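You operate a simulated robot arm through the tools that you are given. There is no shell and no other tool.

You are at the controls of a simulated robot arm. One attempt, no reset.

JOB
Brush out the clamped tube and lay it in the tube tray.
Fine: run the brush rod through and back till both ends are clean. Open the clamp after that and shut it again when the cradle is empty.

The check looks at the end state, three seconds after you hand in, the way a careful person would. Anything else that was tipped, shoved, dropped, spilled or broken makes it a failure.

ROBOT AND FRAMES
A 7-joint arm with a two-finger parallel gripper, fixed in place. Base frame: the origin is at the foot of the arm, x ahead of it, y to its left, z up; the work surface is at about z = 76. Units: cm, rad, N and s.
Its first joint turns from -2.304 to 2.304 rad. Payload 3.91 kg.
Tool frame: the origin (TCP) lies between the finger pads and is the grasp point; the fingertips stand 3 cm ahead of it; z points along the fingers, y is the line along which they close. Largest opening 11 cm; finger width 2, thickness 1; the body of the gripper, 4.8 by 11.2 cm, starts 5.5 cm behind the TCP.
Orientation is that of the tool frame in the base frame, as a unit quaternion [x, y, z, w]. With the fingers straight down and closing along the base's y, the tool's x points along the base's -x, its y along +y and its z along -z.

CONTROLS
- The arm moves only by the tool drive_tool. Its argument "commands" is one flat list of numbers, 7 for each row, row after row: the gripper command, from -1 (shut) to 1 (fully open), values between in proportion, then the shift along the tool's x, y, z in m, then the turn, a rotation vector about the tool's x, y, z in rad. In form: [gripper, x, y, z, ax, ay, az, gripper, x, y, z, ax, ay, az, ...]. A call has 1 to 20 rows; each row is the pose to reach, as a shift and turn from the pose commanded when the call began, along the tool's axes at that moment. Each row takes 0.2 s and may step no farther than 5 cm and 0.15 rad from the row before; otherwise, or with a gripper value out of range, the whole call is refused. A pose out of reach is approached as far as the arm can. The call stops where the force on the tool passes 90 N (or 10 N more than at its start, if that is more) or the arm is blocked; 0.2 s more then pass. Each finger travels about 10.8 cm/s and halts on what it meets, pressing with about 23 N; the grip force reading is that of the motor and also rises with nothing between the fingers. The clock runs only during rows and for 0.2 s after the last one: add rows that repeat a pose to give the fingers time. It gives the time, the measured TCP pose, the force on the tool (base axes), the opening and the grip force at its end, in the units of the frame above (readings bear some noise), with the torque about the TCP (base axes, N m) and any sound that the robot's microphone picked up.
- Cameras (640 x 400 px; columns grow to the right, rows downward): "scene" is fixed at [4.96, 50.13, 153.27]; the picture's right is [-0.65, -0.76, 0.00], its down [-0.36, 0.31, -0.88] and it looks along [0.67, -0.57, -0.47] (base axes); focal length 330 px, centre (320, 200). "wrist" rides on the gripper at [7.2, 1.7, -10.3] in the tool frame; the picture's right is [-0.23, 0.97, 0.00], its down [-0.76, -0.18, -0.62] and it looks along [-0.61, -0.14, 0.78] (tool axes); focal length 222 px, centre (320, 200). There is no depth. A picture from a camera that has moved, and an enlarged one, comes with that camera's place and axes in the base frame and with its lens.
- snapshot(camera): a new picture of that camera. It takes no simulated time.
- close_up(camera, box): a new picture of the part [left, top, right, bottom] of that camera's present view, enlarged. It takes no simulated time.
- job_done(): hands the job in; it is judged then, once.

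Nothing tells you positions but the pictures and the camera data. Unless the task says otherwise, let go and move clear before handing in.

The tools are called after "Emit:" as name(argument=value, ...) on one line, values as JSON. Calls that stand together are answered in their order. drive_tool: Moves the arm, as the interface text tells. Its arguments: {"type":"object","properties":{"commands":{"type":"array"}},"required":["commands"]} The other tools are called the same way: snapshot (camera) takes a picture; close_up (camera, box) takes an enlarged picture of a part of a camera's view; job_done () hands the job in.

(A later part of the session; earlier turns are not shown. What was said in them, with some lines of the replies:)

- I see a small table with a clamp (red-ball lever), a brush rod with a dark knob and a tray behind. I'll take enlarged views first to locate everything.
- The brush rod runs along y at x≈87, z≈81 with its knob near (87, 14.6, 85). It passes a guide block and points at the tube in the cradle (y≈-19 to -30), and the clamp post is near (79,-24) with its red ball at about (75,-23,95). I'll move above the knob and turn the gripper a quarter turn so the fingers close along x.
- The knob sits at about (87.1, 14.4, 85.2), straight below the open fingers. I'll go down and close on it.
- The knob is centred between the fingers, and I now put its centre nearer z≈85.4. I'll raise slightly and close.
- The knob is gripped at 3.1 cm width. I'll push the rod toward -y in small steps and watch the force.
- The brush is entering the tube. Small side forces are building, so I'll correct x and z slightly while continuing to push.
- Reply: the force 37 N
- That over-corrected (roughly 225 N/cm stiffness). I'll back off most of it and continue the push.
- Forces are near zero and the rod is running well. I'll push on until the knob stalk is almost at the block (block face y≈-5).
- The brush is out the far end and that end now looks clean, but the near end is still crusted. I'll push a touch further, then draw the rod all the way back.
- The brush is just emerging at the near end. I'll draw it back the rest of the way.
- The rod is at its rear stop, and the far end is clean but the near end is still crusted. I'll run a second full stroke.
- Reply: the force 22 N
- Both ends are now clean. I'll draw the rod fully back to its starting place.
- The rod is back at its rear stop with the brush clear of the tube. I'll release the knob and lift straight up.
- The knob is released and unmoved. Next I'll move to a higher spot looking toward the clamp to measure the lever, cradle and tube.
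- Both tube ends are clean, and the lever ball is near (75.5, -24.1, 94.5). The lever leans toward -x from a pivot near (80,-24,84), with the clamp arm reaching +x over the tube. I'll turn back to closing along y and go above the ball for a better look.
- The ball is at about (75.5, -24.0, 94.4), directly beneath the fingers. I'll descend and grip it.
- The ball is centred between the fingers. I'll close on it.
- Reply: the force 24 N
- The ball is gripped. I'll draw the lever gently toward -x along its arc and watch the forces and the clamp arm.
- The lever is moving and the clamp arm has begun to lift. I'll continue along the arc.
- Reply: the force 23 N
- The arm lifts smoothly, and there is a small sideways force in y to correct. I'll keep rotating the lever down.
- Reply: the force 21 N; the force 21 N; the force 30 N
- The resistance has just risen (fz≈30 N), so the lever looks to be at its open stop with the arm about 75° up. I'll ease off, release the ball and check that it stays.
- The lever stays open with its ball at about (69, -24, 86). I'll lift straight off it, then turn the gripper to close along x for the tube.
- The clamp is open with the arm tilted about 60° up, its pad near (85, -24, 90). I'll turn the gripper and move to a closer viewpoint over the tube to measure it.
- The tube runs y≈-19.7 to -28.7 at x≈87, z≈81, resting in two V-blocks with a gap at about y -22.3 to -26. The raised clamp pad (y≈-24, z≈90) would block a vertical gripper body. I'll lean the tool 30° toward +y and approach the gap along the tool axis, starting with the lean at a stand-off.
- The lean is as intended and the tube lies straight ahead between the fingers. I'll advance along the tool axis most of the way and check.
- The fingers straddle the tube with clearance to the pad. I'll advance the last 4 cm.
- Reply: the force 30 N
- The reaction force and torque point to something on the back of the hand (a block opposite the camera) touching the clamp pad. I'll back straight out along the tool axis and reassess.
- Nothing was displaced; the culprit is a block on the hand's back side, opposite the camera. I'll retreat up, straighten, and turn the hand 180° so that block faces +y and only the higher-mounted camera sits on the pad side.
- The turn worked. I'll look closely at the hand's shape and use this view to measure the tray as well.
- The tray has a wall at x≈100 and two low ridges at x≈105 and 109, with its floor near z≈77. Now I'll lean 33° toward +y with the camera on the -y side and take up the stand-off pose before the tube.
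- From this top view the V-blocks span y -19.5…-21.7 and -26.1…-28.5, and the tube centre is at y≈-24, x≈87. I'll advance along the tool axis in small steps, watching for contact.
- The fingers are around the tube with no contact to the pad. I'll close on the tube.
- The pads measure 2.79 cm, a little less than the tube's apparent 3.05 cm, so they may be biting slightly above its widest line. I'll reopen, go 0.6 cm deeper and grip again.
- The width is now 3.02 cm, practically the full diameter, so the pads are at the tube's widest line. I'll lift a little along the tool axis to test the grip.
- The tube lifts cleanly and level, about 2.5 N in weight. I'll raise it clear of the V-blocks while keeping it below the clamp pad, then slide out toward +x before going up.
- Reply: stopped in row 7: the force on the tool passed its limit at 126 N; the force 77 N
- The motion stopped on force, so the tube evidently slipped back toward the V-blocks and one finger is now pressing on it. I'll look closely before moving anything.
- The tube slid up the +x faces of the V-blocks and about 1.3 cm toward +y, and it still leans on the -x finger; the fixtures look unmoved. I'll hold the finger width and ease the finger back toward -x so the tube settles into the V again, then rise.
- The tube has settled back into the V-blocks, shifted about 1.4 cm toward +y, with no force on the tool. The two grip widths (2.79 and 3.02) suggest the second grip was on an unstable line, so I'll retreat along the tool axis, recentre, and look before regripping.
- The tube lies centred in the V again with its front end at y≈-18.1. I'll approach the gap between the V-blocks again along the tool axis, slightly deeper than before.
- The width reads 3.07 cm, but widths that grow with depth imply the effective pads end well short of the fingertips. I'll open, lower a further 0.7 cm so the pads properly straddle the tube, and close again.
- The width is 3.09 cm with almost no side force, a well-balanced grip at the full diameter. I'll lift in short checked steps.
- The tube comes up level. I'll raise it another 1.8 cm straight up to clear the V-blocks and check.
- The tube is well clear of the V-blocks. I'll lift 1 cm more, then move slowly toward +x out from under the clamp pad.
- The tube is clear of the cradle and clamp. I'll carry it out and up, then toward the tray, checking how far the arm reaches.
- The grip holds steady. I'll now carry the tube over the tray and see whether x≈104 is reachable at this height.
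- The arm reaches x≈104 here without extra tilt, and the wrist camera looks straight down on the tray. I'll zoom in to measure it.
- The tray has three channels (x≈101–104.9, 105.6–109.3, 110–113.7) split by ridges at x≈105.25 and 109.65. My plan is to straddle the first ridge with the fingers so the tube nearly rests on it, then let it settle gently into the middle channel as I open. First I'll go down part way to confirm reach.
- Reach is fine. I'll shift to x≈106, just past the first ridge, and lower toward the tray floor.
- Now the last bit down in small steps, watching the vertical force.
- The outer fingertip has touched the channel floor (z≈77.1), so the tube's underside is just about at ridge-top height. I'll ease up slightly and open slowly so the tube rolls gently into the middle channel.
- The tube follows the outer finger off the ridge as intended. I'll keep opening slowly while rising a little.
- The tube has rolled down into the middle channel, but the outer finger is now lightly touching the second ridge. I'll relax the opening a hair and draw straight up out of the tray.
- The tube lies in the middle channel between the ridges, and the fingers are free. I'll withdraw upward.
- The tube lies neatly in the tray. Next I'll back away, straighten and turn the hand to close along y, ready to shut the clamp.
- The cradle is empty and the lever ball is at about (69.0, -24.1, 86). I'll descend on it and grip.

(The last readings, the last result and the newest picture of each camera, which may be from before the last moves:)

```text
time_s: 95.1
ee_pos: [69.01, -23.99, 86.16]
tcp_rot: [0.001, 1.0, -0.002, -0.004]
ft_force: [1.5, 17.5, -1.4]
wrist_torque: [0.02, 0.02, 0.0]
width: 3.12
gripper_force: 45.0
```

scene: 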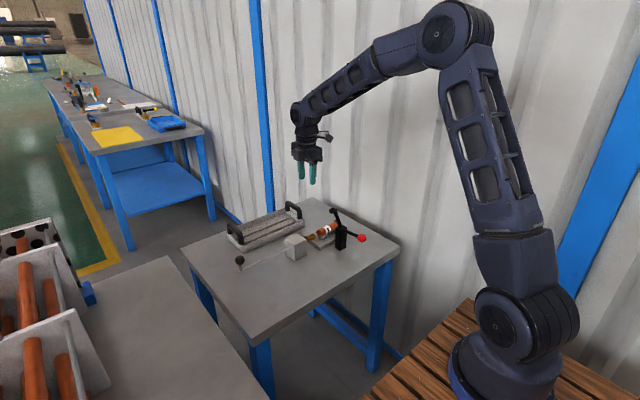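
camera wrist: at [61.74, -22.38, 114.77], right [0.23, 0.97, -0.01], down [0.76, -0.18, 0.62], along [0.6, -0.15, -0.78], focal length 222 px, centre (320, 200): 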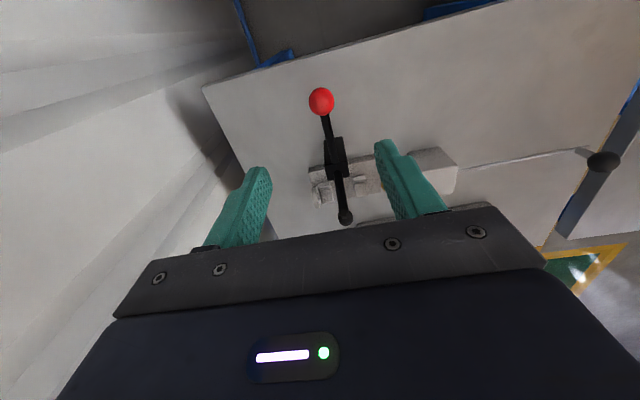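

The ball is gripped. I'll retrace the arc upward toward the closed position in stages.

Emit:
drive_tool(commands=[-1, -0.0013, 0.0006, -0.0068, 0, 0, 0, -1, -0.0029, 0.0006, -0.0135, 0, 0, 0, -1, -0.0045, 0.0006, -0.0186, 0, 0, 0, -1, -0.0062, 0.0006, -0.0236, 0, 0, 0])

Emit:
close_up(camera="scene", box=[300, 170, 380, 250])

```text
time_s: 96.1
ee_pos: [69.58, -24.01, 88.68]
tcp_rot: [0.001, 1.0, -0.002, -0.004]
ft_force: [-7.2, 18.4, -11.2]
wrist_torque: [0.11, 1.24, 0.02]
width: 3.17
gripper_force: 44.6
```

```text
5.00 times, centred on (340, 210) of scene
camera zoom: at [4.96, 50.13, 153.27], right [-0.65, -0.76, 0.0], down [-0.36, 0.31, -0.88], along [0.67, -0.57, -0.47], focal length 1648 px, centre (220, 150)
```

zoom: 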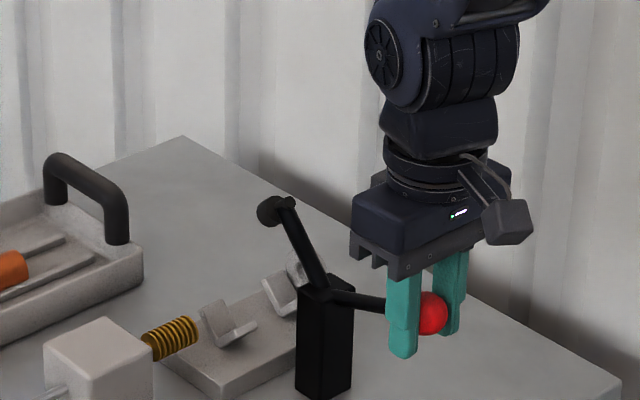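

Emit:
drive_tool(commands=[-1, -0.0021, 0.0005, -0.0049, 0, 0, 0, -1, -0.0044, 0.0005, -0.0097, 0, 0, 0, -1, -0.0069, 0.0005, -0.0144, 0, 0, 0, -1, -0.0096, 0.0005, -0.0189, 0, 0, 0, -1, -0.0126, 0.0005, -0.0233, 0, 0, 0, -1, -0.0158, 0.0005, -0.0275, 0, 0, 0])

Emit:
close_up(camera="scene", box=[300, 170, 380, 250])

```text
time_s: 97.5
ee_pos: [71.18, -23.97, 91.37]
tcp_rot: [0.002, 1.0, -0.003, -0.003]
ft_force: [-13.1, 5.6, -5.8]
wrist_torque: [0.03, 1.22, -0.05]
width: 3.14
gripper_force: 45.5
```

```text
5.00 times, centred on (340, 210) of scene
camera zoom: at [4.96, 50.13, 153.27], right [-0.65, -0.76, 0.0], down [-0.36, 0.31, -0.88], along [0.67, -0.57, -0.47], focal length 1648 px, centre (220, 150)
```

zoom: 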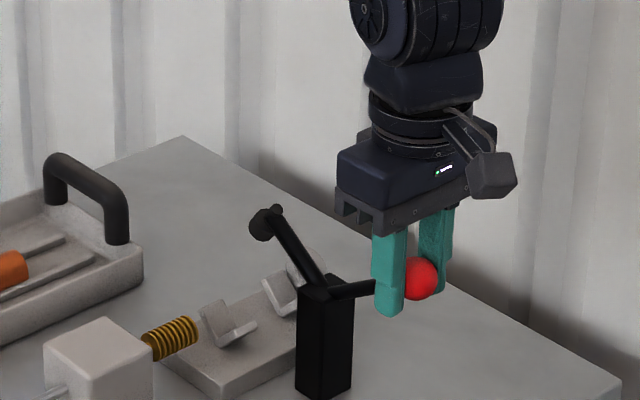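

Emit:
drive_tool(commands=[-1, -0.0034, 0, -0.0041, 0, 0, 0, -1, -0.007, -0.0001, -0.008, 0, 0, 0, -1, -0.0108, -0.0002, -0.0117, 0, 0, 0, -1, -0.0148, -0.0002, -0.0152, 0, 0, 0, -1, -0.0189, -0.0003, -0.0185, 0, 0, 0, -1, -0.0232, -0.0003, -0.0217, 0, 0, 0])

Emit:
close_up(camera="scene", box=[300, 170, 380, 250])

```text
time_s: 98.9
ee_pos: [73.57, -24.07, 93.49]
tcp_rot: [0.002, 1.0, -0.003, -0.003]
ft_force: [-14.8, 5.2, -2.1]
wrist_torque: [0.01, 1.22, -0.06]
width: 3.15
gripper_force: 44.8
```

```text
5.00 times, centred on (340, 210) of scene
camera zoom: at [4.96, 50.13, 153.27], right [-0.65, -0.76, 0.0], down [-0.36, 0.31, -0.88], along [0.67, -0.57, -0.47], focal length 1648 px, centre (220, 150)
```

zoom: 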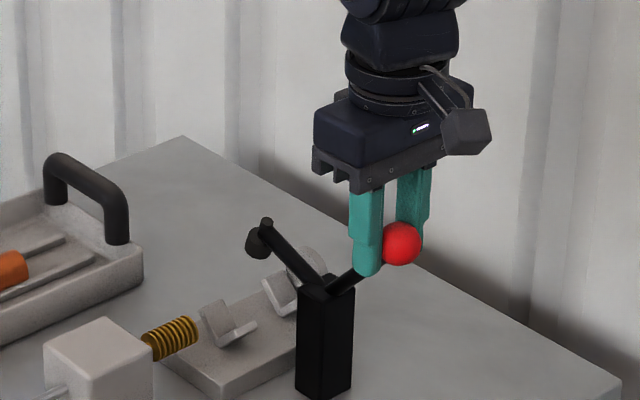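

Emit:
drive_tool(commands=[-1, -0.0045, 0.0001, -0.0028, 0, 0, 0, -1, -0.0091, 0.0002, -0.0055, 0, 0, 0, -1, -0.0138, 0.0002, -0.0079, 0, 0, 0, -1, -0.0177, 0.0002, -0.0097, 0, 0, 0])

Emit:
close_up(camera="scene", box=[300, 170, 380, 250])

```text
time_s: 99.9
ee_pos: [75.32, -24.04, 94.48]
tcp_rot: [0.002, 1.0, -0.003, -0.002]
ft_force: [0.1, -0.3, -0.7]
wrist_torque: [0.01, 0.02, 0.0]
width: 0.0
gripper_force: 37.7
```

```text
5.00 times, centred on (340, 210) of scene
camera zoom: at [4.96, 50.13, 153.27], right [-0.65, -0.76, 0.0], down [-0.36, 0.31, -0.88], along [0.67, -0.57, -0.47], focal length 1648 px, centre (220, 150)
```

zoom: 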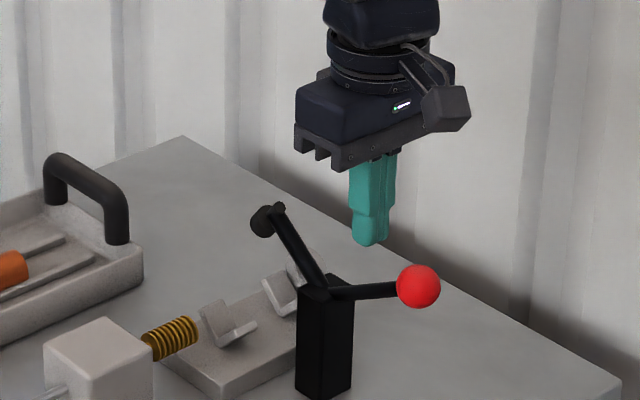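

The ball slipped out of the pads near the end, and the lever dropped part-way back. I'll open the fingers in place, let things settle and see where the lever is.

Emit:
drive_tool(commands=[-1, 0, 0, -0.01, 0, 0, 0, -1, 0, 0, -0.02, 0, 0, 0, -0.5, 0, 0, -0.04, 0, 0, 0, -0.2, 0, 0, -0.04, 0, 0, 0, 0.3, 0, 0, -0.06, 0, 0, 0])

Emit:
close_up(camera="scene", box=[300, 170, 380, 250])

Emit:
snapshot(camera="wrist")

```text
time_s: 101.1
ee_pos: [75.49, -23.94, 100.41]
tcp_rot: [0.001, 1.0, -0.003, -0.003]
ft_force: [0.5, 0.3, 0.5]
wrist_torque: [0.04, 0.06, -0.02]
width: 7.17
gripper_force: 0.1
```

```text
5.00 times, centred on (340, 210) of scene
camera zoom: at [4.96, 50.13, 153.27], right [-0.65, -0.76, 0.0], down [-0.36, 0.31, -0.88], along [0.67, -0.57, -0.47], focal length 1648 px, centre (220, 150)
```

zoom: 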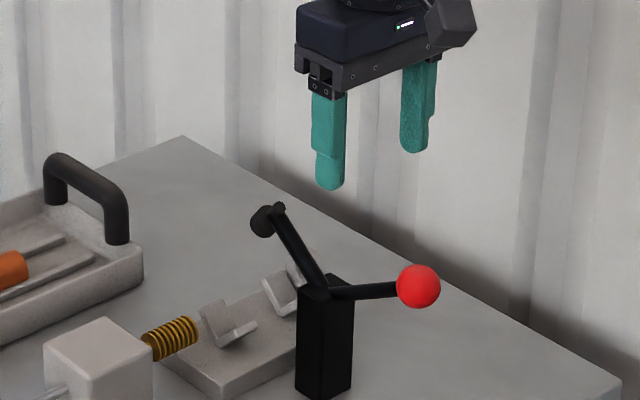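

```text
taken
camera wrist: at [68.14, -22.29, 110.86], right [0.23, 0.97, -0.01], down [0.76, -0.18, 0.62], along [0.6, -0.15, -0.79], focal length 222 px, centre (320, 200)
```

wrist: 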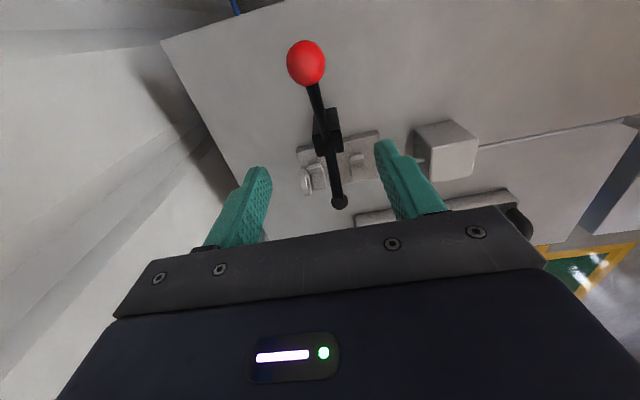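

The lever now rests part-way open (ball near (70.6, -24, 90)); the friction grip was too weak to lift it. I'll close the fingers and instead push the ball from its -x side, following the arc.

Emit:
drive_tool(commands=[0, 0.03, 0, 0, 0, 0, 0, -0.5, 0.06, 0, 0, 0, 0, 0, -1, 0.09, -0.001, 0, 0, 0, 0, -1, 0.09, -0.001, 0.03, 0, 0, 0, -1, 0.09, -0.001, 0.06, 0, 0, 0, -1, 0.09, -0.001, 0.09, 0, 0, 0, -1, 0.09, -0.001, 0.09, 0, 0, 0])

Emit:
close_up(camera="scene", box=[300, 170, 380, 250])

Emit:
close_up(camera="wrist", box=[200, 80, 440, 240])

```text
time_s: 102.7
ee_pos: [66.38, -24.01, 91.57]
tcp_rot: [0.002, 1.0, -0.003, -0.002]
ft_force: [0.2, -0.2, 1.3]
wrist_torque: [-0.04, -0.03, 0.02]
width: 0.02
gripper_force: 22.8
```

```text
5.00 times, centred on (340, 210) of scene
camera zoom: at [4.96, 50.13, 153.27], right [-0.65, -0.76, 0.0], down [-0.36, 0.31, -0.88], along [0.67, -0.57, -0.47], focal length 1648 px, centre (220, 150)
```

zoom: 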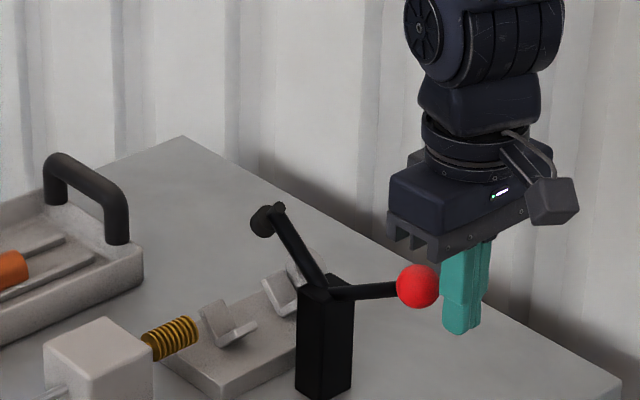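

```text
2.50 times, centred on (320, 160) of wrist
camera zoom: at [59.11, -22.42, 101.95], right [0.23, 0.97, -0.01], down [0.76, -0.18, 0.62], along [0.6, -0.15, -0.78], focal length 555 px, centre (320, 300)
```

zoom: 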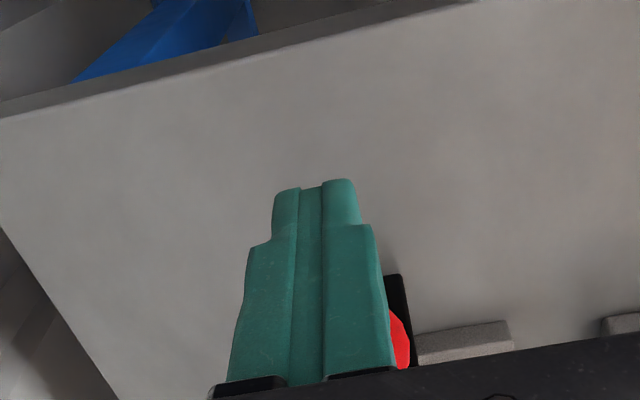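

Emit:
drive_tool(commands=[-1, -0.01, 0, 0, 0, 0, 0, -1, -0.0173, 0, -0.0007, 0, 0, 0, -1, -0.0203, 0, -0.0051, 0, 0, 0, -1, -0.0235, 0, -0.0093, 0, 0, 0, -1, -0.0269, 0, -0.0134, 0, 0, 0, -1, -0.0305, 0, -0.0173, 0, 0, 0])

Emit:
close_up(camera="scene", box=[300, 170, 380, 250])

```text
time_s: 104.1
ee_pos: [69.39, -24.06, 93.12]
tcp_rot: [0.002, 1.0, -0.003, -0.002]
ft_force: [-1.3, -0.2, 0.2]
wrist_torque: [0.0, 0.01, 0.0]
width: 0.02
gripper_force: 22.6
```

```text
5.00 times, centred on (340, 210) of scene
camera zoom: at [4.96, 50.13, 153.27], right [-0.65, -0.76, 0.0], down [-0.36, 0.31, -0.88], along [0.67, -0.57, -0.47], focal length 1648 px, centre (220, 150)
```

zoom: 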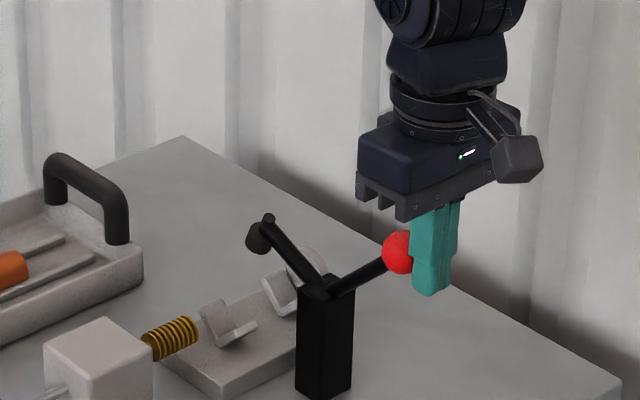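

Pushing works with almost no force. I'll continue along the arc.

Emit:
drive_tool(commands=[-1, -0.0038, 0, -0.0037, 0, 0, 0, -1, -0.0078, 0, -0.0072, 0, 0, 0, -1, -0.0119, 0, -0.0105, 0, 0, 0, -1, -0.0162, 0, -0.0137, 0, 0, 0, -1, -0.0207, 0, -0.0165, 0, 0, 0, -1, -0.0253, 0, -0.0192, 0, 0, 0])

Emit:
close_up(camera="scene", box=[300, 170, 380, 250])

```text
time_s: 105.5
ee_pos: [71.78, -24.02, 95.2]
tcp_rot: [0.002, 1.0, -0.002, -0.003]
ft_force: [0.7, 0.3, 0.7]
wrist_torque: [-0.01, -0.02, 0.0]
width: 0.02
gripper_force: 23.3
```

```text
5.00 times, centred on (340, 210) of scene
camera zoom: at [4.96, 50.13, 153.27], right [-0.65, -0.76, 0.0], down [-0.36, 0.31, -0.88], along [0.67, -0.57, -0.47], focal length 1648 px, centre (220, 150)
```

zoom: 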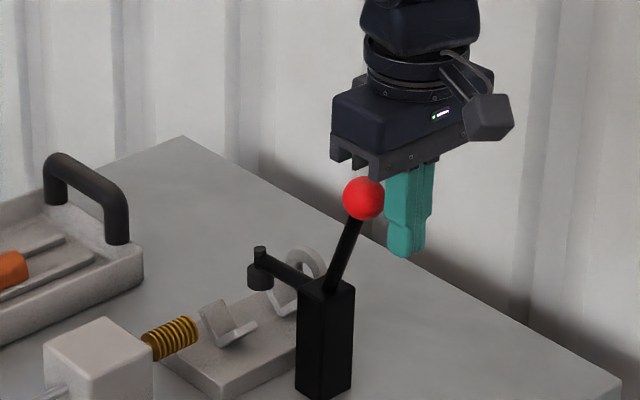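

The lever has swung over to the shut position, with the pad down over the empty cradle. I'll nudge the ball gently to confirm it's against its closed stop.

Emit:
drive_tool(commands=[-1, -0.008, 0, 0, 0, 0, 0, -1, -0.014, 0, 0, 0, 0, 0, -1, -0.018, 0, 0, 0, 0, 0])

Emit:
drive_tool(commands=[-1, -0.001, 0, 0, 0, 0, 0, -1, -0.002, 0, 0, 0, 0, 0])

Emit:
close_up(camera="scene", box=[300, 170, 380, 250])

```text
time_s: 106.3
ee_pos: [73.34, -24.2, 95.2]
tcp_rot: [0.002, 1.0, -0.003, -0.004]
ft_force: [-26.9, 2.6, 6.8]
wrist_torque: [0.04, -0.03, 0.14]
width: 0.05
gripper_force: 23.1
```

```text
time_s: 106.9
ee_pos: [73.5, -24.12, 95.08]
tcp_rot: [0.003, 1.0, -0.002, -0.005]
ft_force: [-65.2, 5.4, 5.2]
wrist_torque: [0.04, -0.01, 0.19]
width: 0.0
gripper_force: 22.5
```

```text
5.00 times, centred on (340, 210) of scene
camera zoom: at [4.96, 50.13, 153.27], right [-0.65, -0.76, 0.0], down [-0.36, 0.31, -0.88], along [0.67, -0.57, -0.47], focal length 1648 px, centre (220, 150)
```

zoom: 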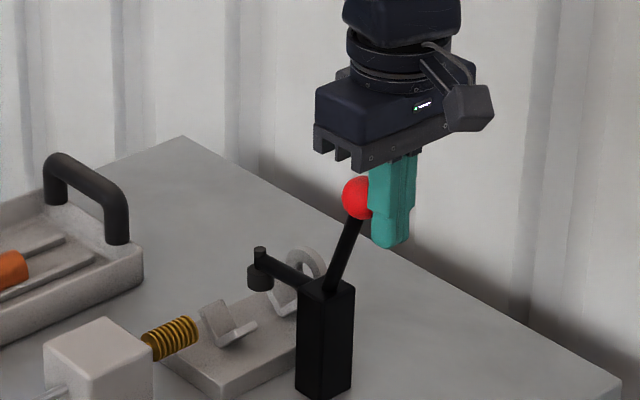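

The lever is firm against its closed stop. I'll back off the ball, rise and move clear.

Emit:
drive_tool(commands=[-1, 0.003, 0, 0, 0, 0, 0, -1, 0.01, 0, 0, 0, 0, 0, -1, 0.03, 0, 0, 0, 0, 0, -1, 0.04, 0, -0.03, 0, 0, 0, -1, 0.045, 0.01, -0.07, 0, 0, 0, -1, 0.05, 0.03, -0.11, 0, 0, 0, -1, 0.05, 0.06, -0.14, 0, 0, 0, -1, 0.05, 0.1, -0.14, 0, 0, 0, -1, 0.05, 0.14, -0.14, 0, 0, 0])

Emit:
close_up(camera="scene", box=[210, 180, 370, 280])

Emit:
close_up(camera="scene", box=[300, 190, 370, 250])

Emit:
snapshot(camera="scene")

```text
time_s: 108.9
ee_pos: [68.98, -10.05, 109.17]
tcp_rot: [0.002, 1.0, -0.002, -0.002]
ft_force: [0.3, 0.4, -0.7]
wrist_torque: [0.01, 0.03, 0.01]
width: 0.0
gripper_force: 23.6
```

```text
4.00 times, centred on (290, 230) of scene
camera zoom: at [4.96, 50.13, 153.27], right [-0.65, -0.76, 0.0], down [-0.36, 0.31, -0.88], along [0.67, -0.57, -0.47], focal length 1318 px, centre (440, 80)
```

zoom: 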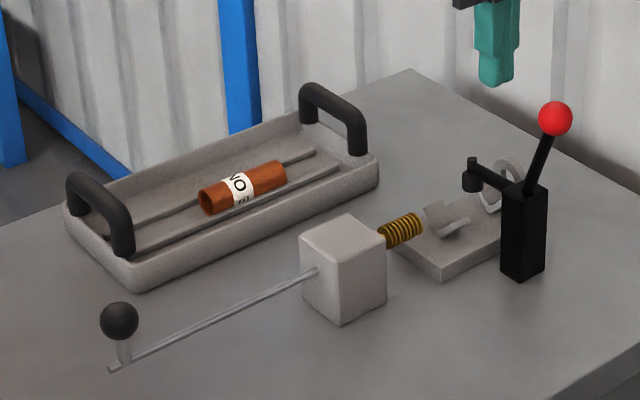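

```text
6.67 times, centred on (335, 220) of scene
camera zoom: at [4.96, 50.13, 153.27], right [-0.65, -0.76, 0.0], down [-0.36, 0.31, -0.88], along [0.67, -0.57, -0.47], focal length 2198 px, centre (220, 67)
```

zoom: 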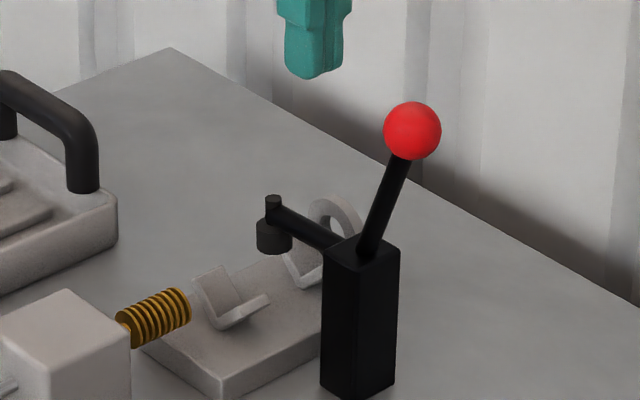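

```text
taken
```

scene: 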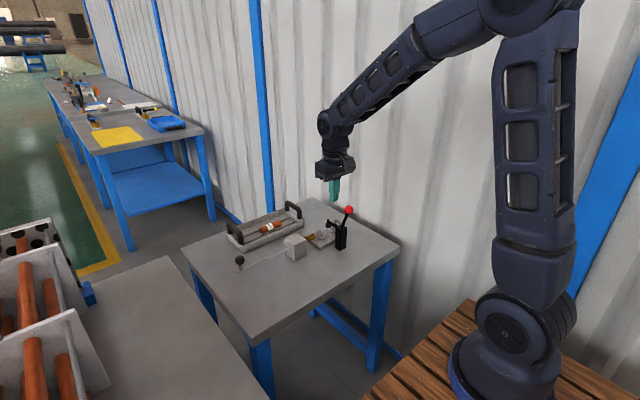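

The tube lies clean in the tray, the clamp is shut over the empty cradle and the brush rod is back at rest. I'll open the empty gripper and check both tube ends once more before handing in.

Emit:
drive_tool(commands=[0, 0, 0, -0.01, 0, 0, 0, 0.5, 0, 0, -0.02, 0, 0, 0, 0.5, 0, 0, -0.02, 0, 0, 0])

Emit:
close_up(camera="scene", box=[245, 205, 305, 245])

Emit:
snapshot(camera="wrist")

```text
time_s: 109.7
ee_pos: [68.98, -10.1, 110.98]
tcp_rot: [0.002, 1.0, -0.002, -0.003]
ft_force: [0.3, -0.6, 0.3]
wrist_torque: [0.01, 0.01, 0.01]
width: 8.27
gripper_force: 0.0
```

```text
10.00 times, centred on (275, 225) of scene
camera zoom: at [4.96, 50.13, 153.27], right [-0.65, -0.76, 0.0], down [-0.36, 0.31, -0.88], along [0.67, -0.57, -0.47], focal length 3296 px, centre (770, -50)
```

zoom: 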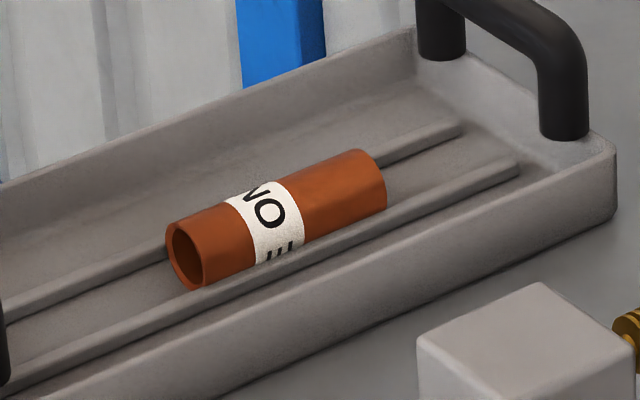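

```text
taken
camera wrist: at [61.73, -8.35, 121.51], right [0.23, 0.97, -0.01], down [0.76, -0.18, 0.62], along [0.6, -0.15, -0.78], focal length 222 px, centre (320, 200)
```

wrist: 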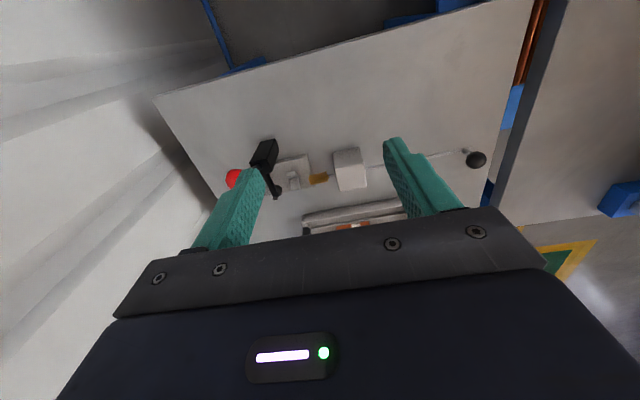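

The tube, clean at both ends, lies in the tray's middle channel. The clamp is shut on the empty cradle, the brush rod is back at its rear stop, and the arm is clear, so I'm handing in.

Emit:
job_done()

```text
The job is handed in.
```

The tube is brushed out and lying in the middle channel of the tray. Both ends looked clean in the last views I had of them. The clamp is shut on the empty cradle, the brush rod is back at its rear stop, and the arm is clear.

A few things did not go smoothly:

- **Brushing:** it took two full strokes. The far end was clean after the first, the near end after the second.
- **Clamp contact:** on the first approach to the tube, the back of the gripper touched the raised clamp pad with about 30 N. I backed off and came in the other way round, and nothing looked moved.
- **Tube slip:** on the first lift the tube slipped and fell back into its V-blocks, where the finger pressed on it (the force peaked at 126 N). I regripped it lower and lifted it out cleanly. The cradle looked unmoved.
- **Tray nudge:** while I was opening the fingers in the tray, one finger pressed lightly on a ridge. The tray may have shifted by up to 2 mm.
- **Closing the clamp:** the lever slipped out of the grip once, so I pushed it shut instead. It was hard against its closed stop when I checked.
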